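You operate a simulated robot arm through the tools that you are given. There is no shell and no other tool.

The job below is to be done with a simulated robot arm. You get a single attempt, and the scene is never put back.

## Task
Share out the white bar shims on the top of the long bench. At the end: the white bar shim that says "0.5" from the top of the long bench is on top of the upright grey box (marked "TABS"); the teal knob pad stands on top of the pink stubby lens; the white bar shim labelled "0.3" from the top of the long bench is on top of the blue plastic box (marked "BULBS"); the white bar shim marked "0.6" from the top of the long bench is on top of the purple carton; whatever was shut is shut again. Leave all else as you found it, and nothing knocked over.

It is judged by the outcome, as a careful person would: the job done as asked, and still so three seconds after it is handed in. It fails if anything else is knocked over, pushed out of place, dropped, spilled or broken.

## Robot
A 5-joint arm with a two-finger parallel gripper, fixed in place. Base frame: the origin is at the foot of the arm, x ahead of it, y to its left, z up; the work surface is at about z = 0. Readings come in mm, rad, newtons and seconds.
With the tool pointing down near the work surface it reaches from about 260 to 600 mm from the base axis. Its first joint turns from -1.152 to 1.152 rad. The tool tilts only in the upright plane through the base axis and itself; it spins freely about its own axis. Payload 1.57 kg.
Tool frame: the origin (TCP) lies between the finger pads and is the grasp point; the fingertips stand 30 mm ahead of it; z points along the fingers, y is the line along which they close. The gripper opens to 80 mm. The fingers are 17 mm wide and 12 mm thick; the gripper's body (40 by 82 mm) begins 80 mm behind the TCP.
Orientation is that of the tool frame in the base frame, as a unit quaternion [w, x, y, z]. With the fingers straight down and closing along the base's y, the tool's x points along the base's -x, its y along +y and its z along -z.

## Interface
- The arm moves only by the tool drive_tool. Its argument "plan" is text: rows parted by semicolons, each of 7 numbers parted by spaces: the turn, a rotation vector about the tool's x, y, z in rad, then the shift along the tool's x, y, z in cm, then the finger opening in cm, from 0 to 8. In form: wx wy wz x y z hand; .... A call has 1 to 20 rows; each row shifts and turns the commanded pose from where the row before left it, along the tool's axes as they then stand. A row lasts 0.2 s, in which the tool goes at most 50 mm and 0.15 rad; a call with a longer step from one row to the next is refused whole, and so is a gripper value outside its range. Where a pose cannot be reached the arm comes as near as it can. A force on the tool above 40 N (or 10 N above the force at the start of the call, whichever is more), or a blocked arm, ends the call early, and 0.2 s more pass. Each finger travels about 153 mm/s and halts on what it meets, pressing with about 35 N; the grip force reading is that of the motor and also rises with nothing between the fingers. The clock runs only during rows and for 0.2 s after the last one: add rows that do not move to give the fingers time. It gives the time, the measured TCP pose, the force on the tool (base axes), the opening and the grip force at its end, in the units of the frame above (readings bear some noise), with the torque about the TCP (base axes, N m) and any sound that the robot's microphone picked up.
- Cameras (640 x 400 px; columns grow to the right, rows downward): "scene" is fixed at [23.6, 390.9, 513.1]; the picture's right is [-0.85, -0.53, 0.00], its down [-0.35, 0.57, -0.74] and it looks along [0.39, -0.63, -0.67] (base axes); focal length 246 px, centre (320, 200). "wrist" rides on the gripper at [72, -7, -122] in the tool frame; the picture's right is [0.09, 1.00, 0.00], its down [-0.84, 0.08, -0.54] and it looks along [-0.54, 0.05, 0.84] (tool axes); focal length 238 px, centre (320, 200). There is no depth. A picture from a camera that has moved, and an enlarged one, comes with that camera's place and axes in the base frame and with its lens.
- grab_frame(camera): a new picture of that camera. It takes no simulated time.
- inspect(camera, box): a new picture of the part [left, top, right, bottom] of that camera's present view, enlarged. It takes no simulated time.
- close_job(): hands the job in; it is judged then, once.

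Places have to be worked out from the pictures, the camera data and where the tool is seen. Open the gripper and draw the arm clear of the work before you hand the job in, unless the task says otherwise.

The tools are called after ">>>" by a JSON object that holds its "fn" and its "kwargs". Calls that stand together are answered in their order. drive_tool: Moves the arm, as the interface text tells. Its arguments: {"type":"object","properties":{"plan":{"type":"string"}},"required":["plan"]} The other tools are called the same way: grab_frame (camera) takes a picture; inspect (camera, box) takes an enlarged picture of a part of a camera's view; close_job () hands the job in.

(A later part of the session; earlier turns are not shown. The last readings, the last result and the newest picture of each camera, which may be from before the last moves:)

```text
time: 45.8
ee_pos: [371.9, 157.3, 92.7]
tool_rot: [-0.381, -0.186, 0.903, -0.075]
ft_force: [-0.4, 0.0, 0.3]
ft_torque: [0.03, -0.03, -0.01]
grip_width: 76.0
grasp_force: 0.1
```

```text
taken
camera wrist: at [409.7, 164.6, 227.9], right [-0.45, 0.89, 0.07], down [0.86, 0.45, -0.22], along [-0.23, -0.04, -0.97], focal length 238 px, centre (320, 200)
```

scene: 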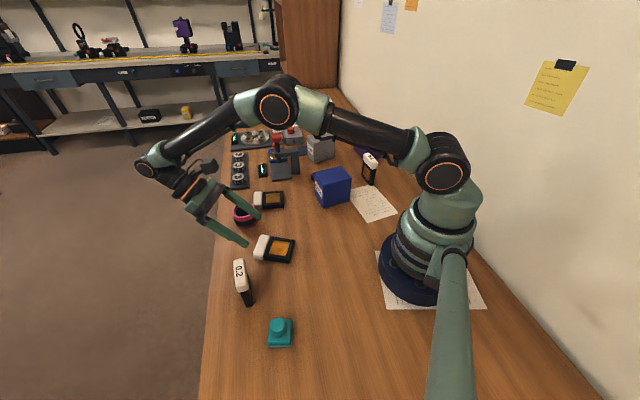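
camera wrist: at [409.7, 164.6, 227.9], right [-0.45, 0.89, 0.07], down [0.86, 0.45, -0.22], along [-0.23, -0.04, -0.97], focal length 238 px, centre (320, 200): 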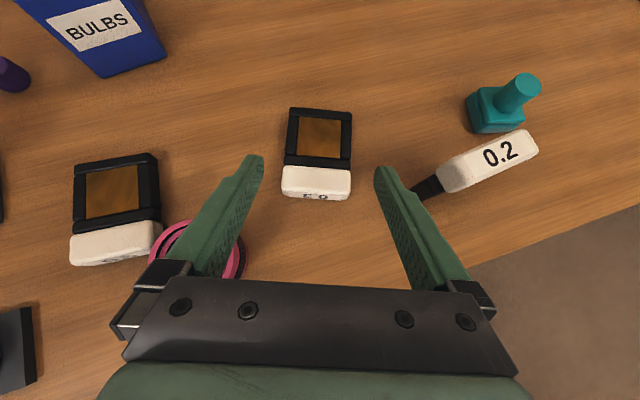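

The inward lean of 0.8 rad is reached with the shim centred between the open fingers. Approaching along the tool axis, stopping short to check.

>>> {"fn": "drive_tool", "kwargs": {"plan": "0 0 0 -0.55 0.08 2 7.6; 0 0 0 0 0 2 7.6; 0 0 0 0 0 2 7.6; 0 0 0 0 0 0 7.6"}}

>>> {"fn": "grab_frame", "kwargs": {"camera": "wrist"}}

>>> {"fn": "inspect", "kwargs": {"camera": "scene", "box": [200, 160, 340, 280]}}

```text
time: 46.8
ee_pos: [335.7, 143.8, 46.7]
tool_rot: [-0.379, -0.186, 0.903, -0.075]
ft_force: [0.6, 0.0, 0.1]
ft_torque: [0.03, 0.0, 0.02]
grip_width: 75.9
grasp_force: 0.1
```

```text
taken
camera wrist: at [373.2, 149.4, 182.2], right [-0.45, 0.89, 0.07], down [0.86, 0.45, -0.22], along [-0.23, -0.04, -0.97], focal length 238 px, centre (320, 200)
```

wrist: 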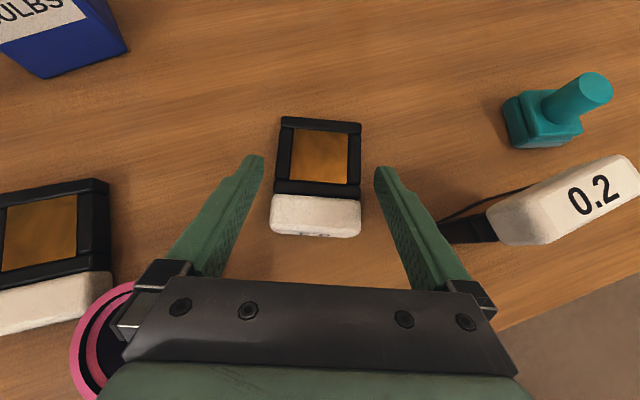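

```text
3.33 times, centred on (270, 220) of scene
camera zoom: at [23.6, 390.9, 513.1], right [-0.85, -0.53, 0.0], down [-0.35, 0.57, -0.74], along [0.39, -0.63, -0.67], focal length 821 px, centre (487, 133)
```

zoom: 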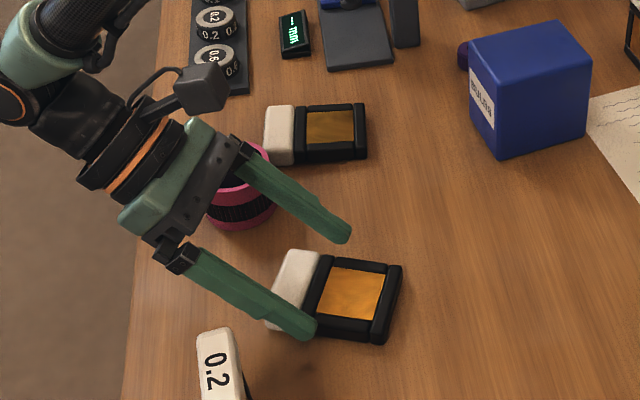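

Clearances to 0.2 and the lens look fine. Finishing the last 25 mm and closing on the side bars.

>>> {"fn": "drive_tool", "kwargs": {"plan": "0 0 0 0 0 1.3 7.6; 0 0 0 0 0 1.15 7.4; 0 0 0 0 0 0 7; 0 0 0 0 0 0 6.5; 0 0 0 0 0 0 5.5; 0 0 0 0 0 0 4; 0 0 0 0 0 0 4"}}

>>> {"fn": "grab_frame", "kwargs": {"camera": "wrist"}}

>>> {"fn": "inspect", "kwargs": {"camera": "scene", "box": [200, 160, 340, 280]}}

```text
time: 48.4
ee_pos: [319.7, 134.4, 28.6]
tool_rot: [-0.381, -0.186, 0.903, -0.076]
ft_force: [0.0, 0.1, -0.2]
ft_torque: [0.03, 0.05, 0.02]
grip_width: 63.1
grasp_force: 35.0
```

```text
taken
camera wrist: at [357.3, 142.3, 164.9], right [-0.45, 0.89, 0.07], down [0.86, 0.45, -0.22], along [-0.23, -0.04, -0.97], focal length 238 px, centre (320, 200)
```

wrist: 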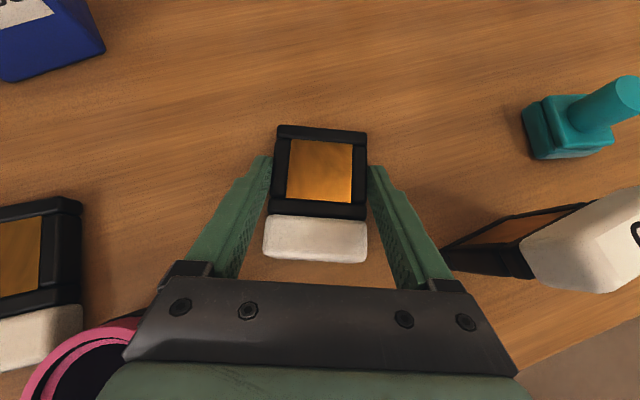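

```text
3.33 times, centred on (270, 220) of scene
camera zoom: at [23.6, 390.9, 513.1], right [-0.85, -0.53, 0.0], down [-0.35, 0.57, -0.74], along [0.39, -0.63, -0.67], focal length 821 px, centre (487, 133)
```

zoom: 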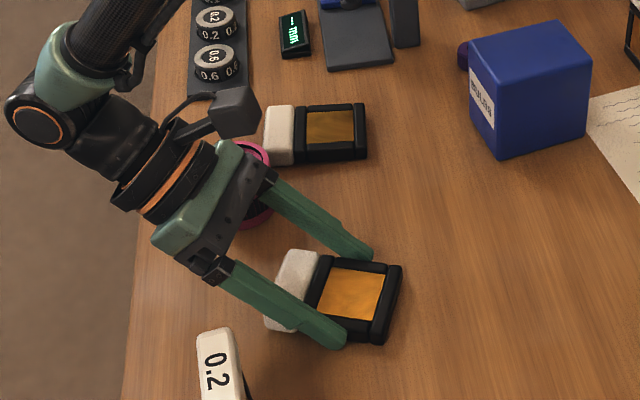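

0.3 is gripped on its side bars. Lifting vertically with the tilt kept, then checking the hold.

>>> {"fn": "drive_tool", "kwargs": {"plan": "0 0 0 0.6 0 -0.58 4; 0 0 0 1.15 0 -1.115 4; 0 0 0 1.15 0 -1.115 4; 0 0 0 1.15 0 -1.115 4; 0 0 0 1.15 0 -1.115 4; 0 0 0 0.6 0 -0.58 4; 0 0 0 0 0 0 4"}}

>>> {"fn": "grab_frame", "kwargs": {"camera": "wrist"}}

```text
time: 50.0
ee_pos: [319.5, 134.0, 110.5]
tool_rot: [-0.38, -0.185, 0.903, -0.074]
ft_force: [0.5, 0.0, -0.4]
ft_torque: [0.02, 0.01, -0.01]
grip_width: 62.9
grasp_force: 34.5
```

```text
taken
camera wrist: at [357.3, 142.1, 246.1], right [-0.45, 0.89, 0.07], down [0.86, 0.45, -0.22], along [-0.23, -0.04, -0.97], focal length 238 px, centre (320, 200)
```

wrist: 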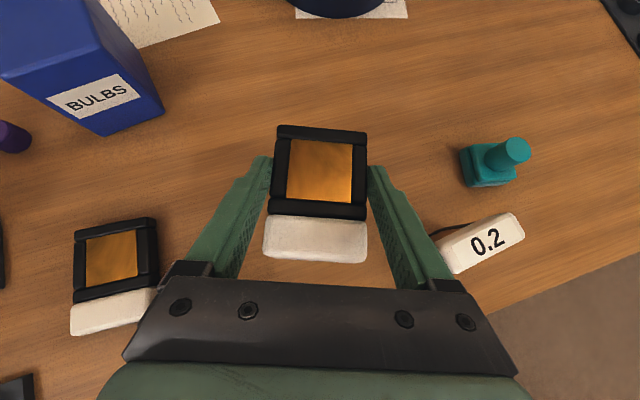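

Held well. Rotating to vertical tool, moving outward to r≈425, then leaning outward the rest of the 90°.

>>> {"fn": "drive_tool", "kwargs": {"plan": "0 -0.1333 0 0 0 0 4; 0 -0.1333 0 0 0 0 4; 0 -0.1333 0 0 0 0 4; 0 -0.1333 0 0 0 0 4; 0 -0.1333 0 0 0 0 4; 0 -0.1333 0 0 0 0 4; 0 0 0 -1 0 0 4; 0 0 0 -2 0 0 4; 0 0 0 -2 0 0 4; 0 0 0 -2 0 0 4; 0 0 0 -1 0 0 4; 0 -0.1285 0 0 0 0 4; 0 -0.1285 0 0 0 0 4; 0 -0.1285 0 0 0 0 4; 0 -0.1285 0 0 0 0 4; 0 -0.1285 0 0 0 0 4; 0 -0.1285 0 0 0 0 4; 0 0 0 0 0 0 4"}}

>>> {"fn": "grab_frame", "kwargs": {"camera": "wrist"}}

>>> {"fn": "grab_frame", "kwargs": {"camera": "scene"}}

>>> {"fn": "inspect", "kwargs": {"camera": "scene", "box": [190, 150, 330, 270]}}

```text
time: 53.8
ee_pos: [393.5, 166.5, 109.4]
tool_rot: [0.37, -0.187, 0.907, 0.074]
ft_force: [-0.1, 1.1, -1.2]
ft_torque: [0.06, 0.01, -0.04]
grip_width: 62.7
grasp_force: 34.5
```

```text
taken
camera wrist: at [270.5, 106.5, 146.3], right [-0.45, 0.89, -0.07], down [0.17, 0.16, 0.97], along [0.88, 0.43, -0.22], focal length 238 px, centre (320, 200)
```

wrist: 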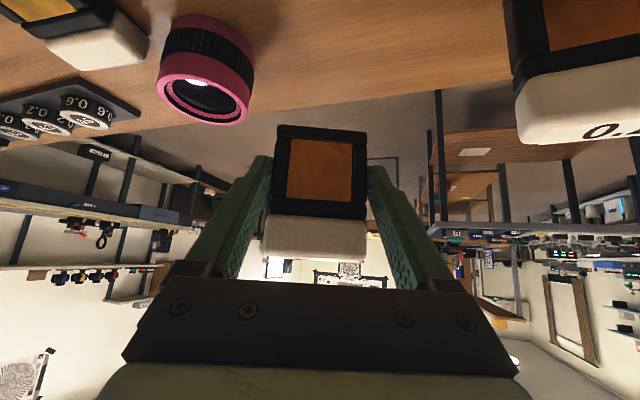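

```text
taken
```

scene: 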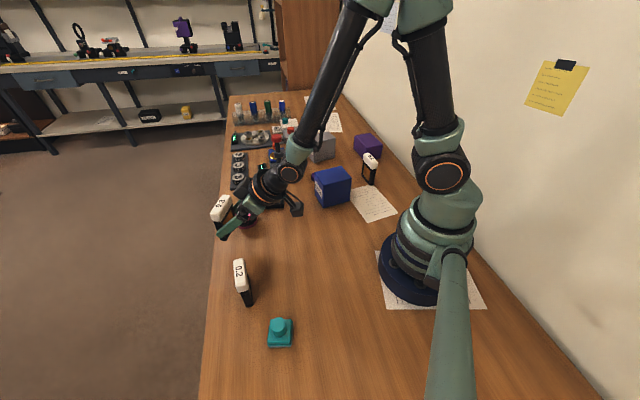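

```text
3.33 times, centred on (260, 210) of scene
camera zoom: at [23.6, 390.9, 513.1], right [-0.85, -0.53, 0.0], down [-0.35, 0.57, -0.74], along [0.39, -0.63, -0.67], focal length 821 px, centre (520, 167)
```

zoom: 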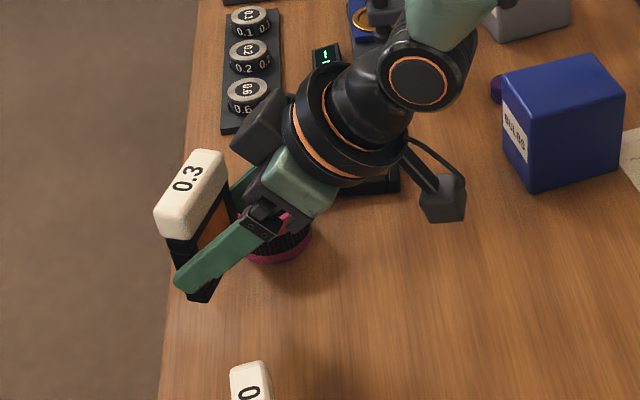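

The shim is now upright in the grip above clear bench near (411,174). Lowering vertically to about 12 mm above contact first.

>>> {"fn": "drive_tool", "kwargs": {"plan": "0 0 0 0.7 0 0.715 4; 0 0 0 0.874 0 0.894 4; 0 0 0 0.874 0 0.894 4; 0 0 0 0.874 0 0.894 4; 0 0 0 0 0 0 4"}}

>>> {"fn": "inspect", "kwargs": {"camera": "scene", "box": [190, 170, 310, 270]}}

>>> {"fn": "grab_frame", "kwargs": {"camera": "wrist"}}

```text
time: 55.0
ee_pos: [392.7, 167.5, 63.1]
tool_rot: [0.37, -0.186, 0.907, 0.074]
ft_force: [-0.9, 0.9, -0.5]
ft_torque: [0.01, -0.01, -0.01]
grip_width: 62.8
grasp_force: 35.0
```

```text
4.00 times, centred on (250, 220) of scene
camera zoom: at [23.7, 390.9, 513.1], right [-0.85, -0.53, 0.0], down [-0.35, 0.57, -0.74], along [0.39, -0.63, -0.67], focal length 985 px, centre (600, 120)
```

zoom: 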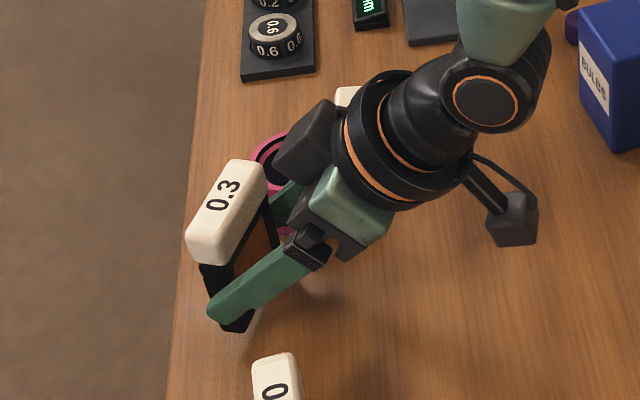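

```text
taken
camera wrist: at [270.6, 107.0, 99.1], right [-0.45, 0.89, -0.07], down [0.17, 0.16, 0.97], along [0.88, 0.43, -0.22], focal length 238 px, centre (320, 200)
```

wrist: 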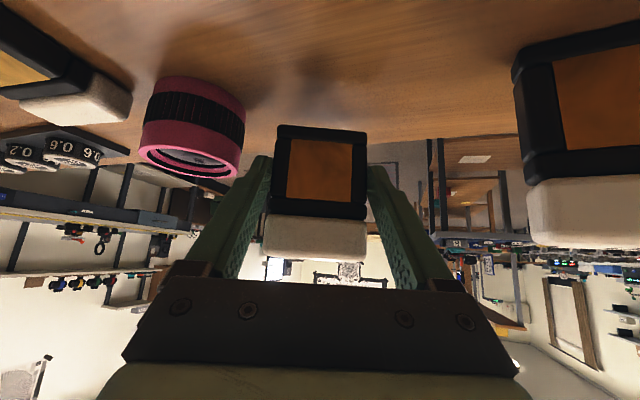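

About 15 mm remain. Lowering in 3 mm steps, watching for contact.

>>> {"fn": "drive_tool", "kwargs": {"plan": "0 0 0 0.21 0 0.2145 4; 0 0 0 0.21 0 0.2145 4; 0 0 0 0.21 0 0.2145 4; 0 0 0 0.14 0 0.143 4; 0 0 0 0 0 0 4"}}

>>> {"fn": "inspect", "kwargs": {"camera": "scene", "box": [200, 190, 280, 260]}}

```text
time: 56.2
ee_pos: [393.8, 167.4, 52.8]
tool_rot: [0.371, -0.187, 0.907, 0.074]
ft_force: [-0.3, 0.3, -0.5]
ft_torque: [0.03, -0.01, -0.01]
grip_width: 63.1
grasp_force: 35.3
```

```text
5.71 times, centred on (240, 225) of scene
camera zoom: at [23.6, 390.9, 513.1], right [-0.85, -0.53, 0.0], down [-0.35, 0.57, -0.74], along [0.39, -0.63, -0.67], focal length 1407 px, centre (777, 57)
```

zoom: 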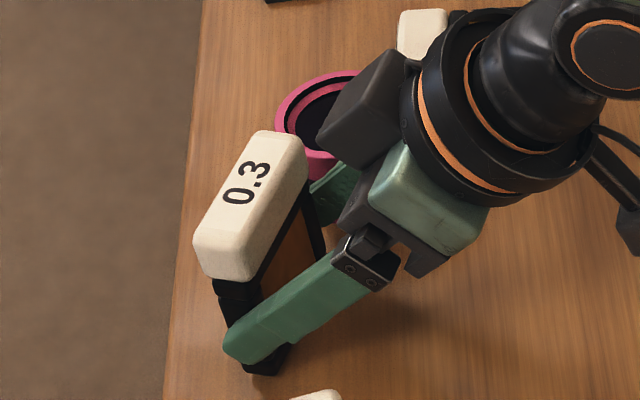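

No contact yet at z≈52.8. Continuing in small steps.

>>> {"fn": "drive_tool", "kwargs": {"plan": "0 0 0 0.105 0 0.107 4; 0 0 0 0.105 0 0.107 4; 0 0 0 0.07 0 0.0715 4; 0 0 0 0 0 0 4"}}

```text
time: 57.2
ee_pos: [393.8, 167.9, 49.5]
tool_rot: [0.372, -0.187, 0.906, 0.075]
ft_force: [-5.9, -3.0, 26.4]
ft_torque: [0.05, 0.03, 0.0]
grip_width: 63.0
grasp_force: 35.4
```

Contact at z≈49.5 (26 N). I'll relieve about 1 mm of press, look, then release.

>>> {"fn": "drive_tool", "kwargs": {"plan": "0 0 0 -0.05 0 -0.05 4; 0 0 0 0 0 0 4"}}

>>> {"fn": "inspect", "kwargs": {"camera": "scene", "box": [200, 190, 280, 260]}}

>>> {"fn": "grab_frame", "kwargs": {"camera": "wrist"}}

```text
time: 57.8
ee_pos: [395.1, 167.3, 49.8]
tool_rot: [0.372, -0.187, 0.906, 0.074]
ft_force: [5.2, 0.3, 13.4]
ft_torque: [0.24, -0.39, -0.02]
grip_width: 62.9
grasp_force: 35.1
```

```text
5.71 times, centred on (240, 225) of scene
camera zoom: at [23.6, 390.9, 513.1], right [-0.85, -0.53, 0.0], down [-0.35, 0.57, -0.74], along [0.39, -0.63, -0.67], focal length 1407 px, centre (777, 57)
```

zoom: 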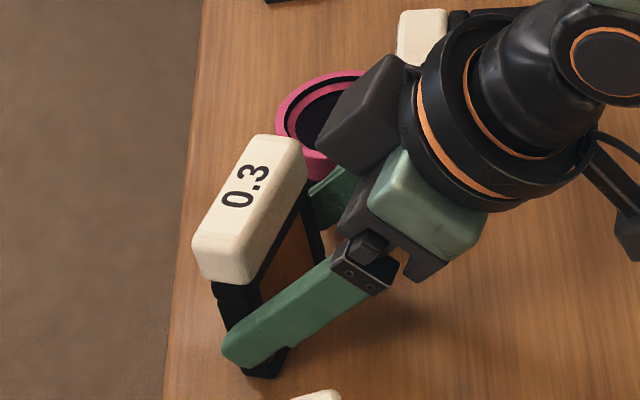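

```text
taken
camera wrist: at [271.5, 107.1, 85.2], right [-0.45, 0.89, -0.07], down [0.17, 0.16, 0.97], along [0.88, 0.43, -0.22], focal length 238 px, centre (320, 200)
```

wrist: 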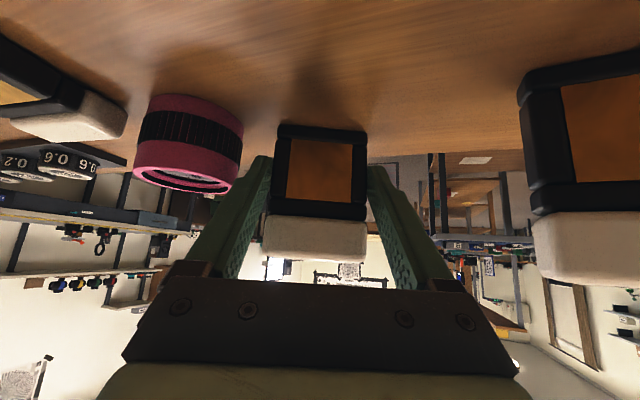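

Easing another 0.5 mm, then opening gradually.

>>> {"fn": "drive_tool", "kwargs": {"plan": "0 0 0 -0.035 0 -0.035 4; 0 0 0 0 0 0 6; 0 0 0 0 0 0 6.4; 0 0 0 0 0 0 6.7; 0 0 0 0 0 0 7; 0 0 0 0 0 0 7.5; 0 0 0 0 0 0 7.5"}}

>>> {"fn": "inspect", "kwargs": {"camera": "scene", "box": [200, 190, 280, 260]}}

>>> {"fn": "grab_frame", "kwargs": {"camera": "wrist"}}

```text
time: 59.4
ee_pos: [392.7, 166.4, 48.4]
tool_rot: [0.371, -0.187, 0.907, 0.075]
ft_force: [-0.1, -0.6, 0.1]
ft_torque: [0.01, -0.03, 0.0]
grip_width: 75.0
grasp_force: 0.0
```

```text
5.71 times, centred on (240, 225) of scene
camera zoom: at [23.6, 390.9, 513.1], right [-0.85, -0.53, 0.0], down [-0.35, 0.57, -0.74], along [0.39, -0.63, -0.67], focal length 1407 px, centre (777, 57)
```

zoom: 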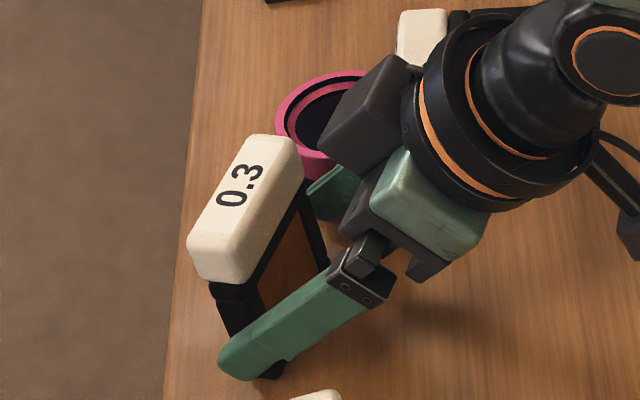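

```text
taken
camera wrist: at [270.6, 106.7, 85.5], right [-0.45, 0.89, -0.07], down [0.17, 0.16, 0.97], along [0.88, 0.43, -0.22], focal length 238 px, centre (320, 200)
```

wrist: 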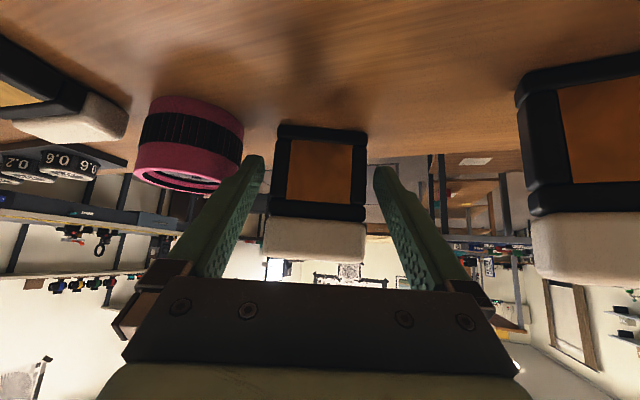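

It is standing on its own. Backing straight out along the tool axis, then checking.

>>> {"fn": "drive_tool", "kwargs": {"plan": "0 0 0 0 0 -1 7.6; 0 0 0 0 0 -2 7.6; 0 0 0 0 0 -3 7.8; 0 0 0 0 0 -3 8; 0 0 0 0 0 0 8"}}

>>> {"fn": "inspect", "kwargs": {"camera": "scene", "box": [180, 160, 320, 270]}}

>>> {"fn": "grab_frame", "kwargs": {"camera": "wrist"}}

```text
time: 60.6
ee_pos: [366.6, 154.9, 107.4]
tool_rot: [0.37, -0.186, 0.907, 0.074]
ft_force: [0.0, 0.5, 0.1]
ft_torque: [0.03, 0.01, 0.03]
grip_width: 79.9
grasp_force: 0.0
out of reach, approached as far as the arm can: row 3, 4
```

```text
3.64 times, centred on (250, 215) of scene
camera zoom: at [23.6, 390.9, 513.1], right [-0.85, -0.53, 0.0], down [-0.35, 0.57, -0.74], along [0.39, -0.63, -0.67], focal length 895 px, centre (574, 146)
```

zoom: 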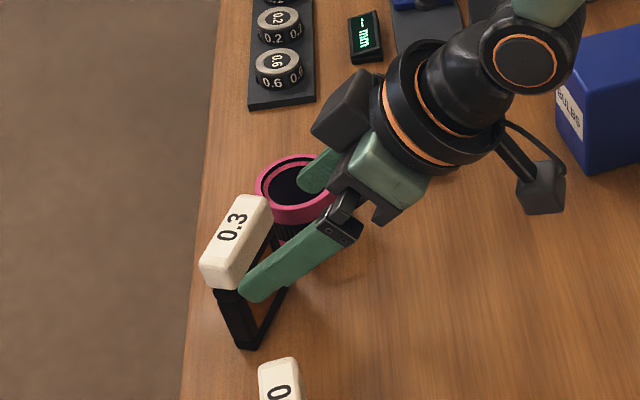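

```text
taken
camera wrist: at [243.8, 94.5, 144.1], right [-0.45, 0.89, -0.07], down [0.17, 0.16, 0.97], along [0.88, 0.43, -0.23], focal length 238 px, centre (320, 200)
```

wrist: 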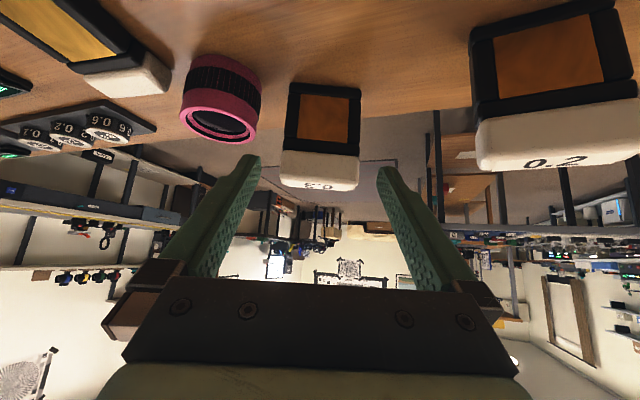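

0.3 stands upright on the bench. Rising straight up and returning the tool to vertical.

>>> {"fn": "drive_tool", "kwargs": {"plan": "0 0 0 -1.4 0 -1.43 8; 0 0 0 -1.75 0 -1.79 8; 0 0 0 -1.75 0 -1.79 8; 0 0 0 -1.75 0 -1.79 8; 0 0 0 -1.75 0 -1.79 8; 0 0.129 0 0 0 0 8; 0 0.129 0 0 0 0 8; 0 0.129 0 0 0 0 8; 0 0.129 0 0 0 0 8; 0 0.129 0 0 0 0 8; 0 0.129 0 0 0 0 8; 0 0 0 0 0 0 8"}}

>>> {"fn": "grab_frame", "kwargs": {"camera": "wrist"}}

>>> {"fn": "grab_frame", "kwargs": {"camera": "scene"}}

```text
time: 63.2
ee_pos: [366.1, 155.9, 227.7]
tool_rot: [-0.001, -0.203, 0.979, 0.0]
ft_force: [-0.4, -0.4, 0.1]
ft_torque: [0.02, -0.01, -0.02]
grip_width: 79.7
grasp_force: 0.1
```

```text
taken
camera wrist: at [303.4, 119.9, 349.3], right [-0.48, 0.88, 0.0], down [0.74, 0.4, 0.54], along [0.47, 0.26, -0.84], focal length 238 px, centre (320, 200)
```

wrist: 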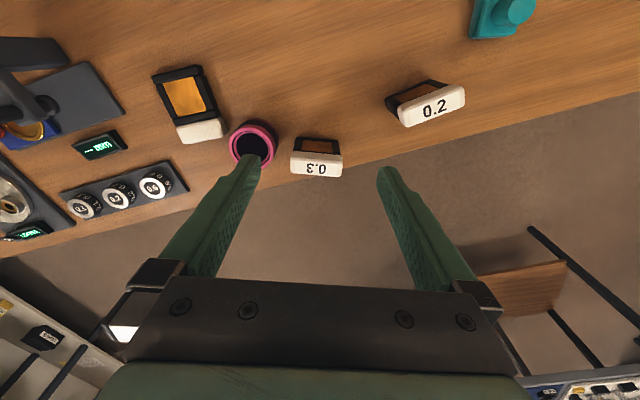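

```text
taken
```

scene: 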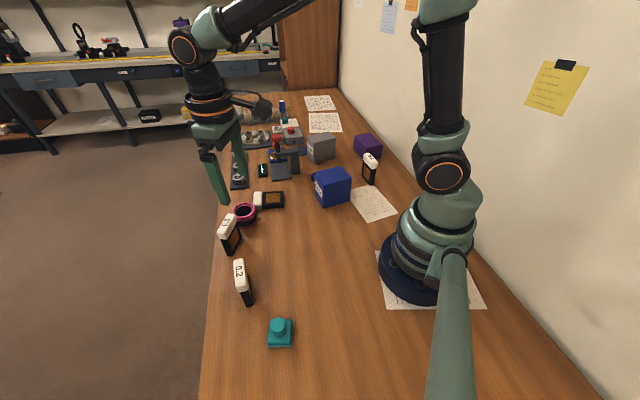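

0.3 is standing. Zooming in to locate it for a vertical regrip across its width.

>>> {"fn": "inspect", "kwargs": {"camera": "wrist", "box": [220, 110, 380, 210]}}

>>> {"fn": "inspect", "kwargs": {"camera": "scene", "box": [200, 190, 280, 260]}}

```text
4.00 times, centred on (300, 160) of wrist
camera zoom: at [303.4, 119.9, 349.3], right [-0.48, 0.88, 0.0], down [0.74, 0.4, 0.54], along [0.47, 0.26, -0.84], focal length 953 px, centre (400, 360)
```

zoom: 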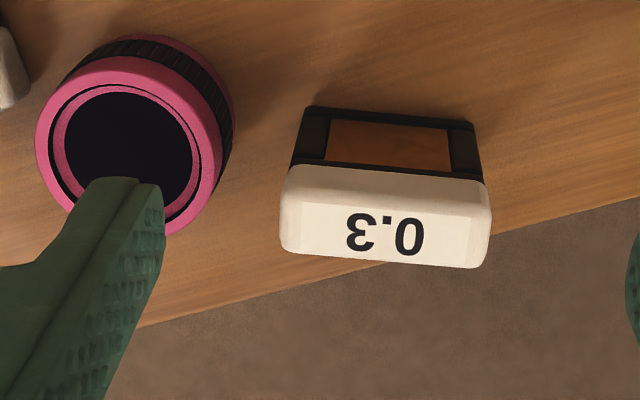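

```text
5.71 times, centred on (240, 225) of scene
camera zoom: at [23.7, 390.9, 513.1], right [-0.85, -0.53, 0.0], down [-0.35, 0.57, -0.74], along [0.39, -0.63, -0.67], focal length 1407 px, centre (777, 57)
```

zoom: 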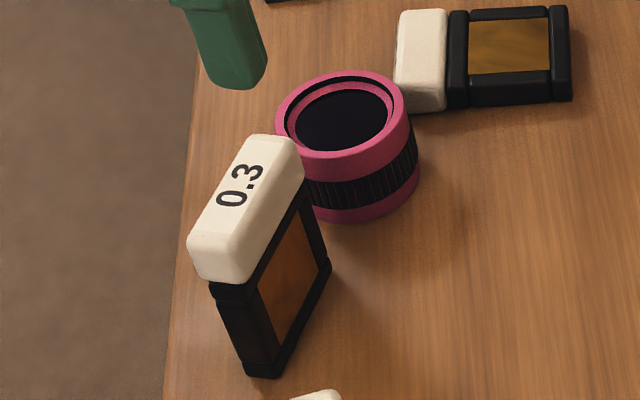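

Shim 0.3 is square with the tool. Moving over it to ≈(413,175) with fingers open and checking before descending.

>>> {"fn": "drive_tool", "kwargs": {"plan": "0 0 0 -1.7 0 0 7.8; 0 0 0 -1.7 -0.05 0 7.8; 0 0 0 -1.7 -0.04 0 7.8; 0 0 0 0 0 3.2 7.8; 0 0 0 0 0 3.2 7.8; 0 0 0 0 0 3.2 7.8; 0 0 0 0 0 0 7.8"}}

>>> {"fn": "grab_frame", "kwargs": {"camera": "wrist"}}

>>> {"fn": "inspect", "kwargs": {"camera": "scene", "box": [180, 150, 300, 260]}}

```text
time: 64.8
ee_pos: [412.6, 174.9, 133.2]
tool_rot: [0.0, -0.204, 0.979, 0.0]
ft_force: [-0.2, -0.5, -0.2]
ft_torque: [0.0, -0.03, 0.0]
grip_width: 77.8
grasp_force: 0.0
```

```text
taken
camera wrist: at [350.2, 140.3, 253.5], right [-0.48, 0.88, 0.0], down [0.74, 0.4, 0.54], along [0.48, 0.26, -0.84], focal length 238 px, centre (320, 200)
```

wrist: 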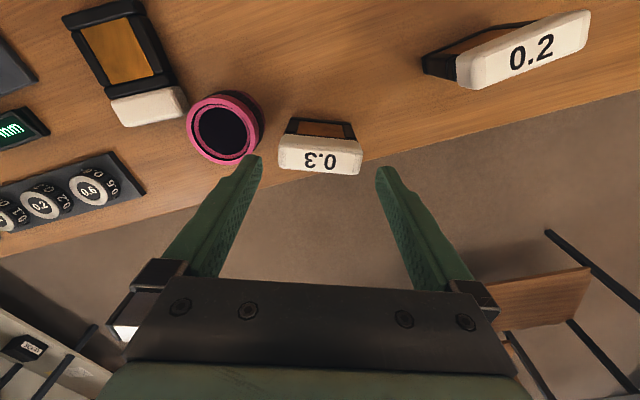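

```text
3.64 times, centred on (240, 205) of scene
camera zoom: at [23.6, 390.9, 513.1], right [-0.85, -0.53, 0.0], down [-0.35, 0.57, -0.74], along [0.39, -0.63, -0.67], focal length 895 px, centre (611, 182)
```

zoom: 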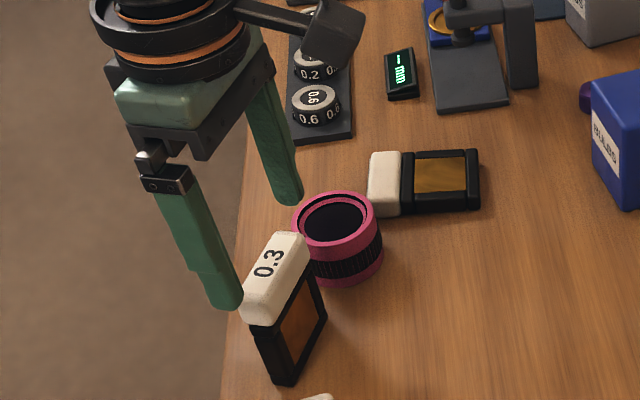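

Well aligned (cap mid (320,162) vs predicted axis (321,160)). Descending with fingers either side and closing at z≈50.

>>> {"fn": "drive_tool", "kwargs": {"plan": "0 0 0 0 0 2 7.8; 0 0 0 0 0 2 7.8; 0 0 0 0 0 2 7.8; 0 0 0 0 0 1.5 7.8; 0 0 0 0 0 0.8 7.8; 0 0 0 0 0 0 7.4; 0 0 0 0 0 0 7; 0 0 0 0 0 0 6.5; 0 0 0 0 0 0 5; 0 0 0 0 0 0 4; 0 0 0 0 0 0 4"}}

>>> {"fn": "grab_frame", "kwargs": {"camera": "wrist"}}

>>> {"fn": "inspect", "kwargs": {"camera": "scene", "box": [180, 150, 300, 260]}}

```text
time: 67.2
ee_pos: [412.6, 174.0, 49.1]
tool_rot: [0.0, -0.203, 0.979, 0.0]
ft_force: [-0.2, 0.3, 0.3]
ft_torque: [0.0, -0.02, -0.01]
grip_width: 63.8
grasp_force: 34.8
```

```text
taken
camera wrist: at [350.2, 139.4, 169.9], right [-0.48, 0.88, 0.0], down [0.74, 0.4, 0.54], along [0.48, 0.26, -0.84], focal length 238 px, centre (320, 200)
```

wrist: 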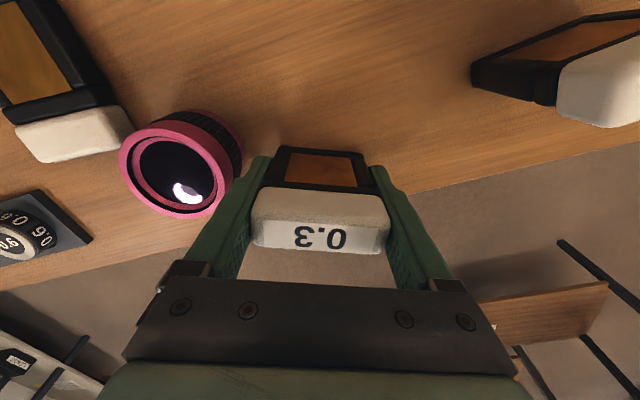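

```text
3.64 times, centred on (240, 205) of scene
camera zoom: at [23.6, 390.9, 513.1], right [-0.85, -0.53, 0.0], down [-0.35, 0.57, -0.74], along [0.39, -0.63, -0.67], focal length 895 px, centre (611, 182)
```

zoom: 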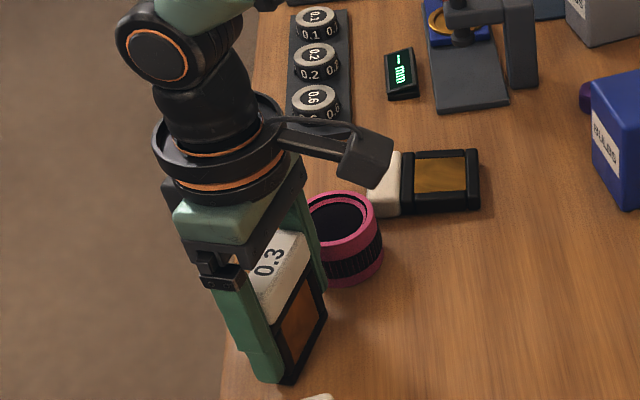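

Gripped at 63.8 mm. Lifting slowly and checking before any lateral travel.

>>> {"fn": "drive_tool", "kwargs": {"plan": "0 0 0 0 0 -0.8 4; 0 0 0 0 0 -1.5 4; 0 0 0 0 0 -2 4; 0 0 0 0 0 -2 4; 0 0 0 0 0 -2 4; 0 0 0 0 0 -2 4; 0 0 0 0 0 -2 4; 0 0 0 0 0 -2 4; 0 0 0 0 0 -1 4; 0 0 0 0 0 0 4"}}

>>> {"fn": "grab_frame", "kwargs": {"camera": "wrist"}}

>>> {"fn": "grab_frame", "kwargs": {"camera": "scene"}}

```text
time: 69.4
ee_pos: [412.6, 173.5, 202.8]
tool_rot: [0.001, -0.203, 0.979, 0.0]
ft_force: [0.8, -0.4, -1.5]
ft_torque: [0.02, 0.0, 0.0]
grip_width: 63.6
grasp_force: 34.9
```

```text
taken
camera wrist: at [350.1, 138.9, 323.1], right [-0.48, 0.88, 0.0], down [0.74, 0.4, 0.54], along [0.48, 0.26, -0.84], focal length 238 px, centre (320, 200)
```

wrist: 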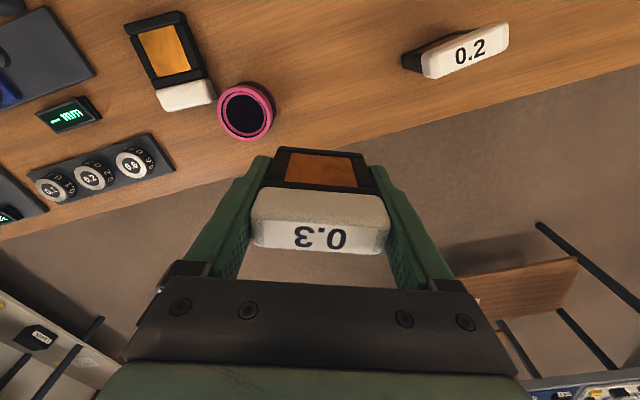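

```text
taken
```

scene: 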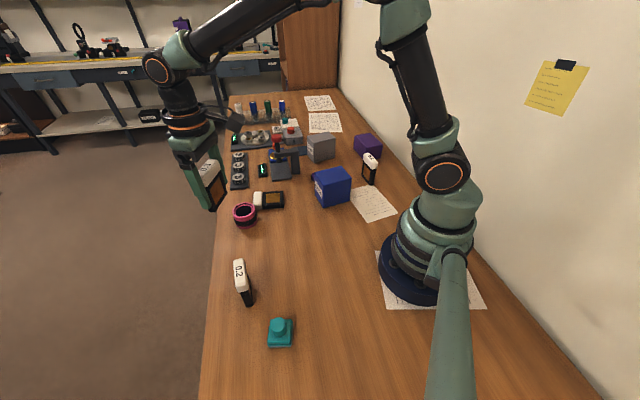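

Still held. Carrying it toward the blue box at about 100 mm/s in two legs, checking halfway.

>>> {"fn": "drive_tool", "kwargs": {"plan": "0 0 0 0.36 -0.35 0 4; 0 0 0 0.72 -0.7 0 4; 0 0 0 1.431 -1.398 0 4; 0 0 0 1.431 -1.398 0 4; 0 0 0 1.431 -1.398 0 4; 0 0 0 1.431 -1.398 0 4; 0 0 0 1.431 -1.398 0 4; 0 0 0 1.431 -1.398 0 4; 0 0 0 0.72 -0.7 0 4; 0 0 0 0.36 -0.35 0 4; 0 0 0 0 0 0 4"}}

>>> {"fn": "grab_frame", "kwargs": {"camera": "wrist"}}

```text
time: 71.8
ee_pos: [356.4, 34.6, 202.3]
tool_rot: [0.0, -0.203, 0.979, 0.0]
ft_force: [0.5, -0.6, -0.5]
ft_torque: [-0.01, 0.04, -0.01]
grip_width: 63.7
grasp_force: 34.9
```

```text
taken
camera wrist: at [293.1, 0.3, 323.0], right [-0.48, 0.88, 0.0], down [0.74, 0.4, 0.54], along [0.48, 0.26, -0.84], focal length 238 px, centre (320, 200)
```

wrist: 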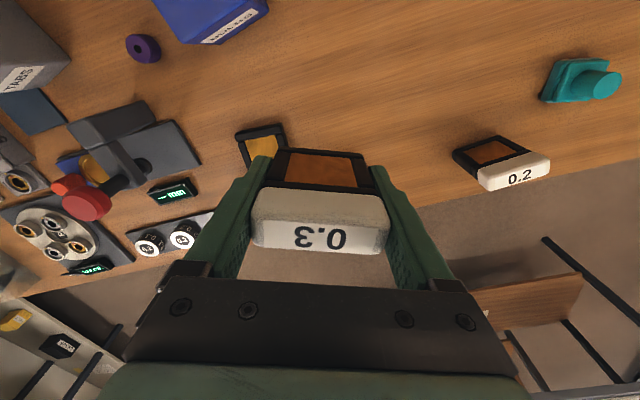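

Held firmly. Second leg to above the blue box, then a turn to match its long axis.

>>> {"fn": "drive_tool", "kwargs": {"plan": "0 0 0 0.36 -0.35 0 4; 0 0 0 0.72 -0.7 0 4; 0 0 0 1.433 -1.395 0 4; 0 0 0 1.433 -1.395 0 4; 0 0 0 1.433 -1.395 0 4; 0 0 0 1.433 -1.395 0 4; 0 0 0 1.433 -1.395 0 4; 0 0 0 1.433 -1.395 0 4; 0 0 0 1.15 -1.116 0 4; 0 0 0 0.72 -0.7 0 4; 0 0 0 0.36 -0.35 0 4; 0 0 0.132 0 0 0 4; 0 0 0.132 0 0 0 4; 0 0 0.132 0 0 0 4; 0 0 0.132 0 0 0 4; 0 0 0.132 0 0 0 4; 0 0 0.132 0 0 0 4; 0 0 0.132 0 0 0 4; 0 0 0.132 0 0 0 4; 0 0 0 0 0 0 4"}}

>>> {"fn": "grab_frame", "kwargs": {"camera": "wrist"}}

>>> {"fn": "inspect", "kwargs": {"camera": "scene", "box": [270, 90, 410, 220]}}

```text
time: 76.0
ee_pos: [292.9, -117.1, 202.7]
tool_rot: [0.0, 0.319, 0.948, 0.0]
ft_force: [-0.3, -0.1, -0.9]
ft_torque: [0.02, -0.06, -0.02]
grip_width: 63.5
grasp_force: 35.1
```

```text
taken
camera wrist: at [232.0, -80.2, 323.4], right [0.53, 0.85, 0.0], down [0.71, -0.44, 0.54], along [0.46, -0.29, -0.84], focal length 238 px, centre (320, 200)
```

wrist: 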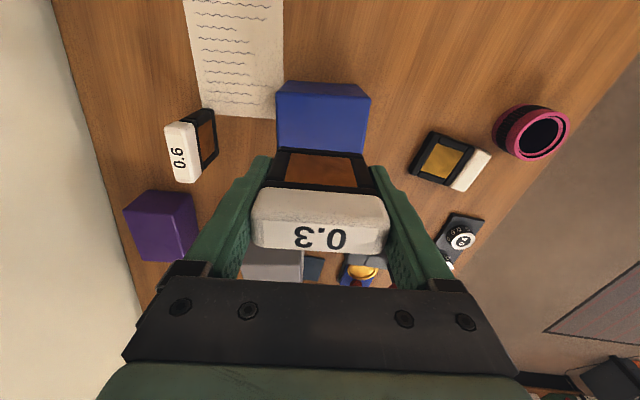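

```text
3.08 times, centred on (340, 155) of scene
camera zoom: at [23.6, 390.9, 513.1], right [-0.85, -0.53, 0.0], down [-0.35, 0.57, -0.74], along [0.39, -0.63, -0.67], focal length 758 px, centre (258, 338)
```

zoom: 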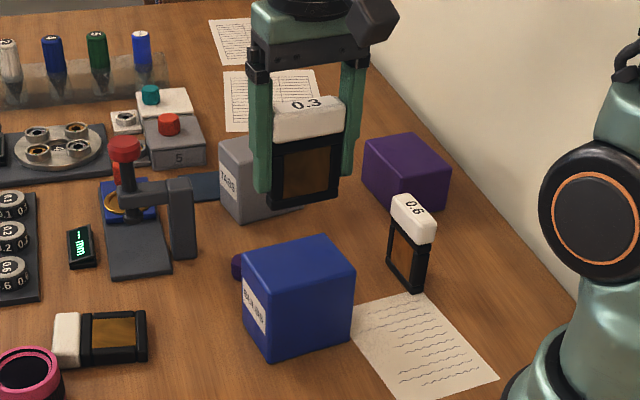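

Aligned above the blue box. Lowering 55 mm, then finding contact in small steps.

>>> {"fn": "drive_tool", "kwargs": {"plan": "0 0 0 0 0 1 4; 0 0 0 0 0 1.5 4; 0 0 0 0 0 1.5 4; 0 0 0 0 0 1 4; 0 0 0 0 0 0.5 4; 0 0 0 0 0 0 4"}}

>>> {"fn": "grab_frame", "kwargs": {"camera": "wrist"}}

>>> {"fn": "inspect", "kwargs": {"camera": "scene", "box": [290, 130, 380, 220]}}

```text
time: 77.4
ee_pos: [293.3, -118.2, 145.9]
tool_rot: [0.0, 0.318, 0.948, 0.001]
ft_force: [0.3, -0.5, -0.2]
ft_torque: [0.01, 0.0, -0.02]
grip_width: 63.5
grasp_force: 35.2
```

```text
taken
camera wrist: at [232.3, -80.2, 268.0], right [0.53, 0.85, 0.0], down [0.71, -0.44, 0.54], along [0.46, -0.29, -0.84], focal length 238 px, centre (320, 200)
```

wrist: 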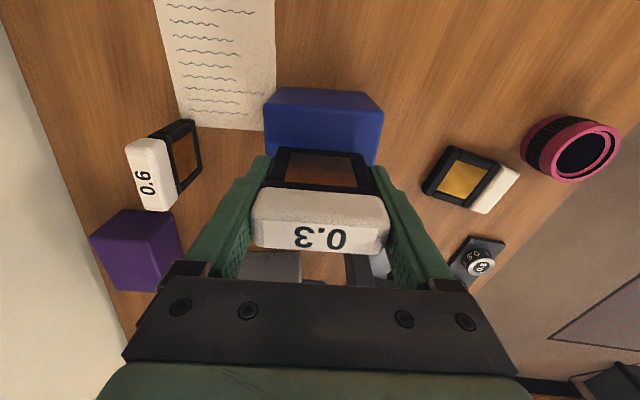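

```text
4.44 times, centred on (335, 175) of scene
camera zoom: at [23.6, 390.9, 513.1], right [-0.85, -0.53, 0.0], down [-0.35, 0.57, -0.74], along [0.39, -0.63, -0.67], focal length 1094 px, centre (253, 311)
```

zoom: 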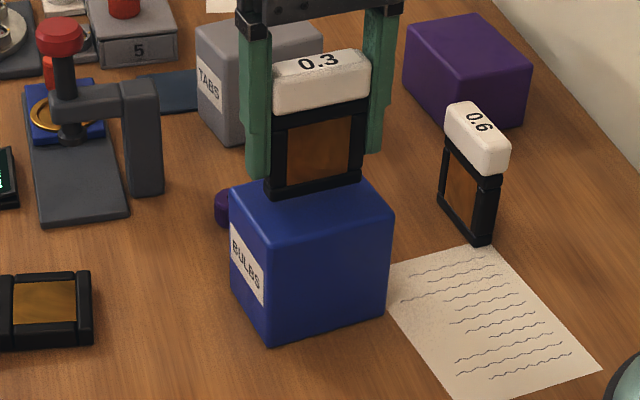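

Roughly 10 mm to go. Small steps down.

>>> {"fn": "drive_tool", "kwargs": {"plan": "0 0 0 0 0 0.25 4; 0 0 0 0 0 0.25 4; 0 0 0 0 0 0.2 4; 0 0 0 0 0 0 4"}}

>>> {"fn": "inspect", "kwargs": {"camera": "scene", "box": [290, 130, 380, 220]}}

```text
time: 78.4
ee_pos: [293.4, -117.7, 140.2]
tool_rot: [0.0, 0.318, 0.948, 0.0]
ft_force: [0.3, -0.2, -0.6]
ft_torque: [0.0, -0.02, 0.0]
grip_width: 63.6
grasp_force: 35.1
```

```text
4.44 times, centred on (335, 175) of scene
camera zoom: at [23.6, 390.9, 513.1], right [-0.85, -0.53, 0.0], down [-0.35, 0.57, -0.74], along [0.39, -0.63, -0.67], focal length 1094 px, centre (253, 311)
```

zoom: 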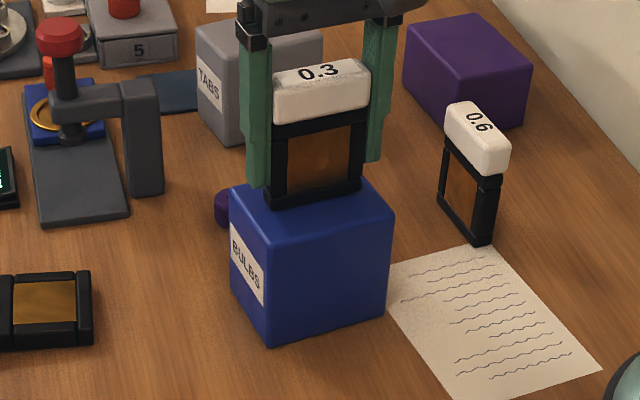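

>>> {"fn": "drive_tool", "kwargs": {"plan": "0 0 0 0 0 0.15 4; 0 0 0 0 0 0.15 4; 0 0 0 0 0 0.1 4; 0 0 0 0 0 0 4"}}

```text
time: 79.4
ee_pos: [295.3, -118.1, 136.9]
tool_rot: [0.002, 0.318, 0.948, 0.0]
ft_force: [-3.5, -1.4, 29.4]
ft_torque: [-0.13, 0.11, -0.05]
grip_width: 63.8
grasp_force: 34.4
```

Contact on the blue box at z≈137 (29 N). Easing off 1.5 mm and then opening gradually.

>>> {"fn": "drive_tool", "kwargs": {"plan": "0 0 0 0 0 -0.1 4; 0 0 0 0 0 -0.08 4; 0 0 0 0 0 0 6; 0 0 0 0 0 0 6.5; 0 0 0 0 0 0 6.8; 0 0 0 0 0 0 7.2; 0 0 0 0 0 0 7.6; 0 0 0 0 0 0 7.6"}}

>>> {"fn": "inspect", "kwargs": {"camera": "scene", "box": [290, 130, 380, 220]}}

>>> {"fn": "grab_frame", "kwargs": {"camera": "wrist"}}

```text
time: 81.2
ee_pos: [294.3, -118.1, 137.1]
tool_rot: [0.0, 0.318, 0.948, 0.0]
ft_force: [1.1, 0.5, -0.4]
ft_torque: [-0.03, 0.0, 0.02]
grip_width: 76.0
grasp_force: 0.1
```

```text
4.44 times, centred on (335, 175) of scene
camera zoom: at [23.6, 390.9, 513.1], right [-0.85, -0.53, 0.0], down [-0.35, 0.57, -0.74], along [0.39, -0.63, -0.67], focal length 1094 px, centre (253, 311)
```

zoom: 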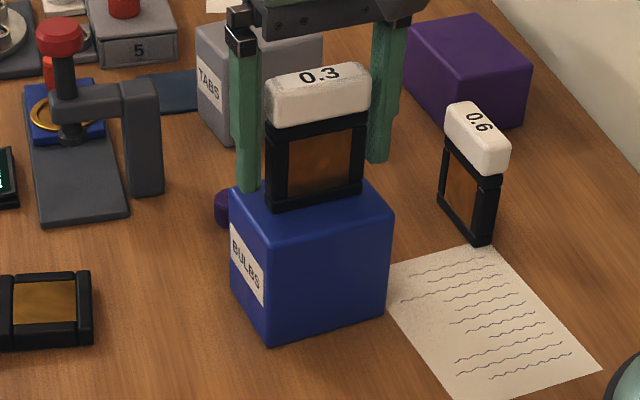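

```text
taken
camera wrist: at [232.4, -80.4, 258.9], right [0.53, 0.85, 0.0], down [0.71, -0.44, 0.54], along [0.46, -0.29, -0.84], focal length 238 px, centre (320, 200)
```

wrist: 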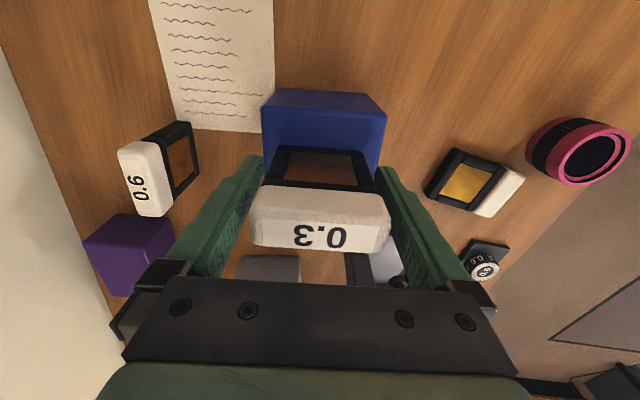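

0.3 now stands on the blue box. Opening fully and rising straight up.

>>> {"fn": "drive_tool", "kwargs": {"plan": "0 0 0 0 0 0 8; 0 0 0 0 0 -1 8; 0 0 0 0 0 -2 8; 0 0 0 0 0 -3 8; 0 0 0 0 0 -3 8; 0 0 0 0 0 -3 8; 0 0 0 0 0 0 8"}}

>>> {"fn": "grab_frame", "kwargs": {"camera": "scene"}}

>>> {"fn": "grab_frame", "kwargs": {"camera": "wrist"}}

```text
time: 82.8
ee_pos: [293.4, -117.6, 257.8]
tool_rot: [0.0, 0.318, 0.948, 0.0]
ft_force: [0.2, -0.7, -0.2]
ft_torque: [0.02, -0.03, -0.01]
grip_width: 80.1
grasp_force: 0.1
```

```text
taken
```

scene: 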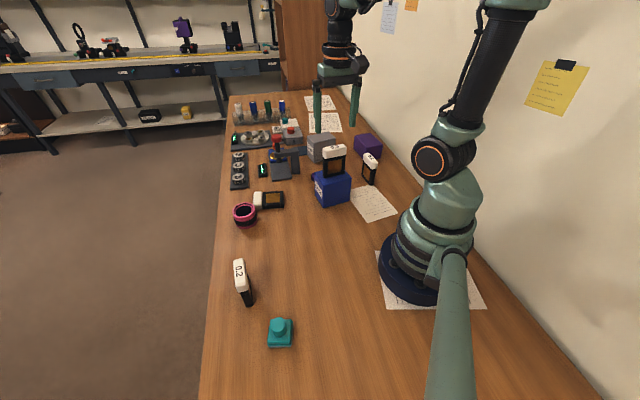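

```text
taken
camera wrist: at [232.0, -80.7, 379.2], right [0.53, 0.85, 0.0], down [0.71, -0.44, 0.54], along [0.46, -0.29, -0.84], focal length 238 px, centre (320, 200)
```

wrist: 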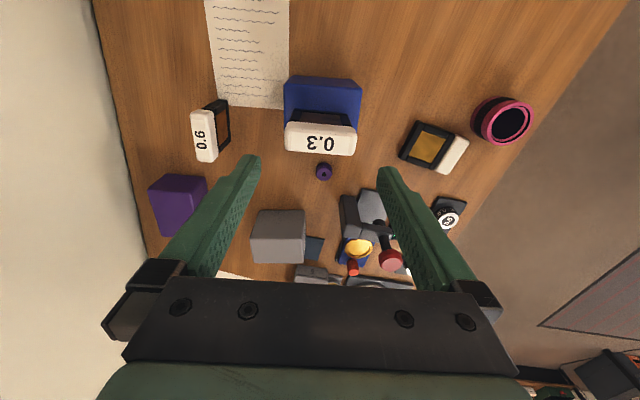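

0.3 is done. Next 0.6, which still stands; zooming in to work out its pose and the purple carton's.

>>> {"fn": "inspect", "kwargs": {"camera": "wrist", "box": [130, 80, 270, 260]}}

>>> {"fn": "inspect", "kwargs": {"camera": "scene", "box": [335, 120, 405, 200]}}

```text
2.22 times, centred on (200, 170) of wrist
camera zoom: at [232.0, -80.7, 379.2], right [0.53, 0.85, 0.0], down [0.71, -0.44, 0.54], along [0.46, -0.29, -0.84], focal length 530 px, centre (587, 267)
```

zoom: 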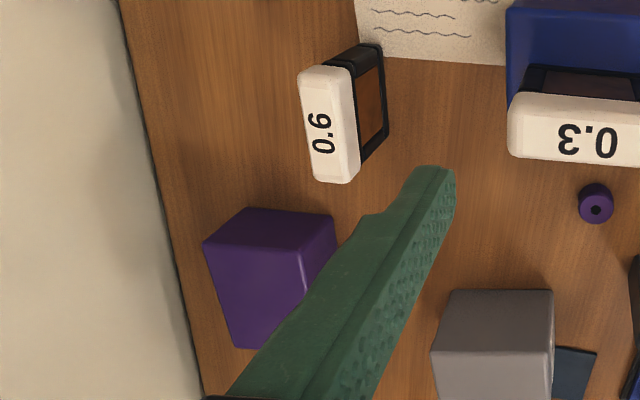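

```text
5.00 times, centred on (370, 160) of scene
camera zoom: at [23.6, 390.9, 513.1], right [-0.85, -0.53, 0.0], down [-0.35, 0.57, -0.74], along [0.39, -0.63, -0.67], focal length 1231 px, centre (70, 400)
```

zoom: 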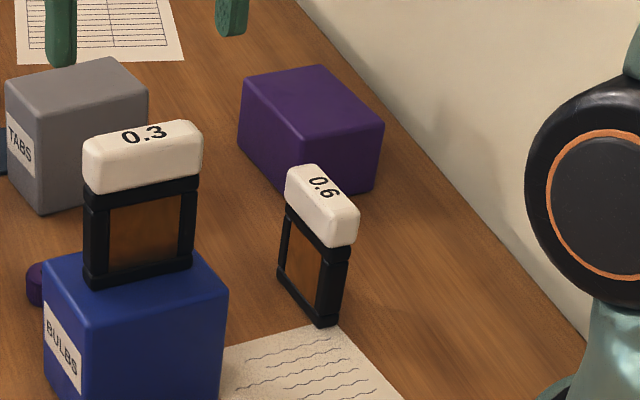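

0.6's cap centre is ≈(238,-259) with its long axis along (-0.76,0.65). The purple carton's centre is ≈(311,-424) with top ≈55. I'll hover over 0.6 with the camera turned away from the wall.

>>> {"fn": "drive_tool", "kwargs": {"plan": "0 0 0 -0.82 -2.92 0 8; 0 0 0 -0.82 -2.92 0 8; 0 0 0 -0.82 -2.92 0 8; 0 0 0 -0.82 -2.92 0 8; 0 0 0 -0.82 -2.92 0 8; 0 0 0.149 0 0 0 8; 0 0 0.149 0 0 0 8; 0 0 0.149 0 0 0 8; 0 0 0.149 0 0 0 8; 0 0 0.149 0 0 0 8; 0 0 0.149 0 0 0 8; 0 0 0.149 0 0 0 8; 0 0 0.149 0 0 0 8; 0 0 0.149 0 0 0 8; 0 0 0.149 0 0 0 8; 0 0 0.149 0 0 0 8; 0 0 0 0 0 0 8"}}

>>> {"fn": "grab_frame", "kwargs": {"camera": "wrist"}}

>>> {"fn": "inspect", "kwargs": {"camera": "wrist", "box": [240, 50, 400, 170]}}

>>> {"fn": "grab_frame", "kwargs": {"camera": "scene"}}

```text
time: 86.4
ee_pos: [237.9, -259.6, 258.1]
tool_rot: [0.001, 0.91, 0.414, 0.0]
ft_force: [0.7, -0.3, -0.7]
ft_torque: [-0.02, -0.02, -0.02]
grip_width: 80.0
grasp_force: 0.0
```

```text
taken
camera wrist: at [280.6, -201.2, 378.8], right [0.81, -0.59, 0.0], down [-0.49, -0.68, 0.54], along [-0.32, -0.44, -0.84], focal length 238 px, centre (320, 200)
```

wrist: 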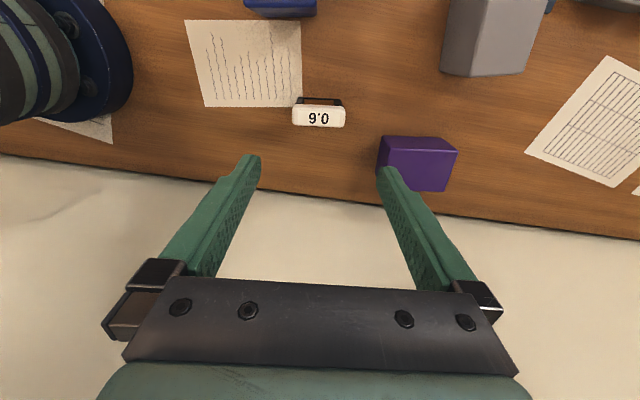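

```text
3.33 times, centred on (320, 110) of wrist
camera zoom: at [280.6, -201.2, 378.8], right [0.81, -0.59, 0.0], down [-0.49, -0.68, 0.54], along [-0.32, -0.44, -0.84], focal length 794 px, centre (320, 500)
```

zoom: 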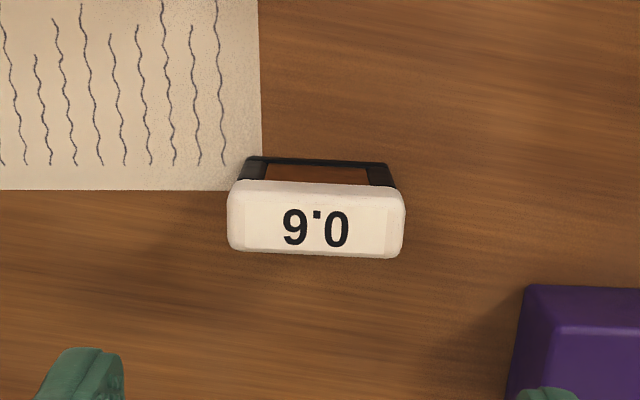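

```text
taken
```

scene: 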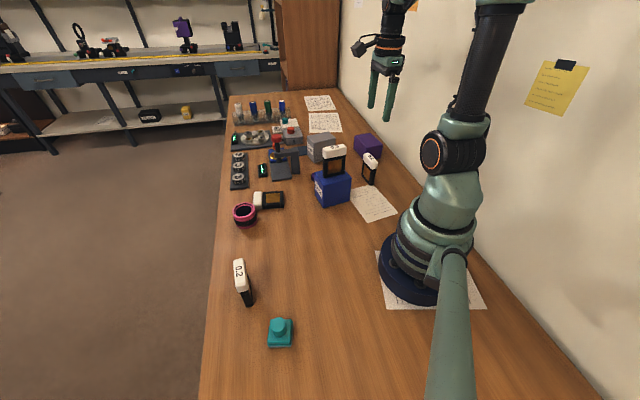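

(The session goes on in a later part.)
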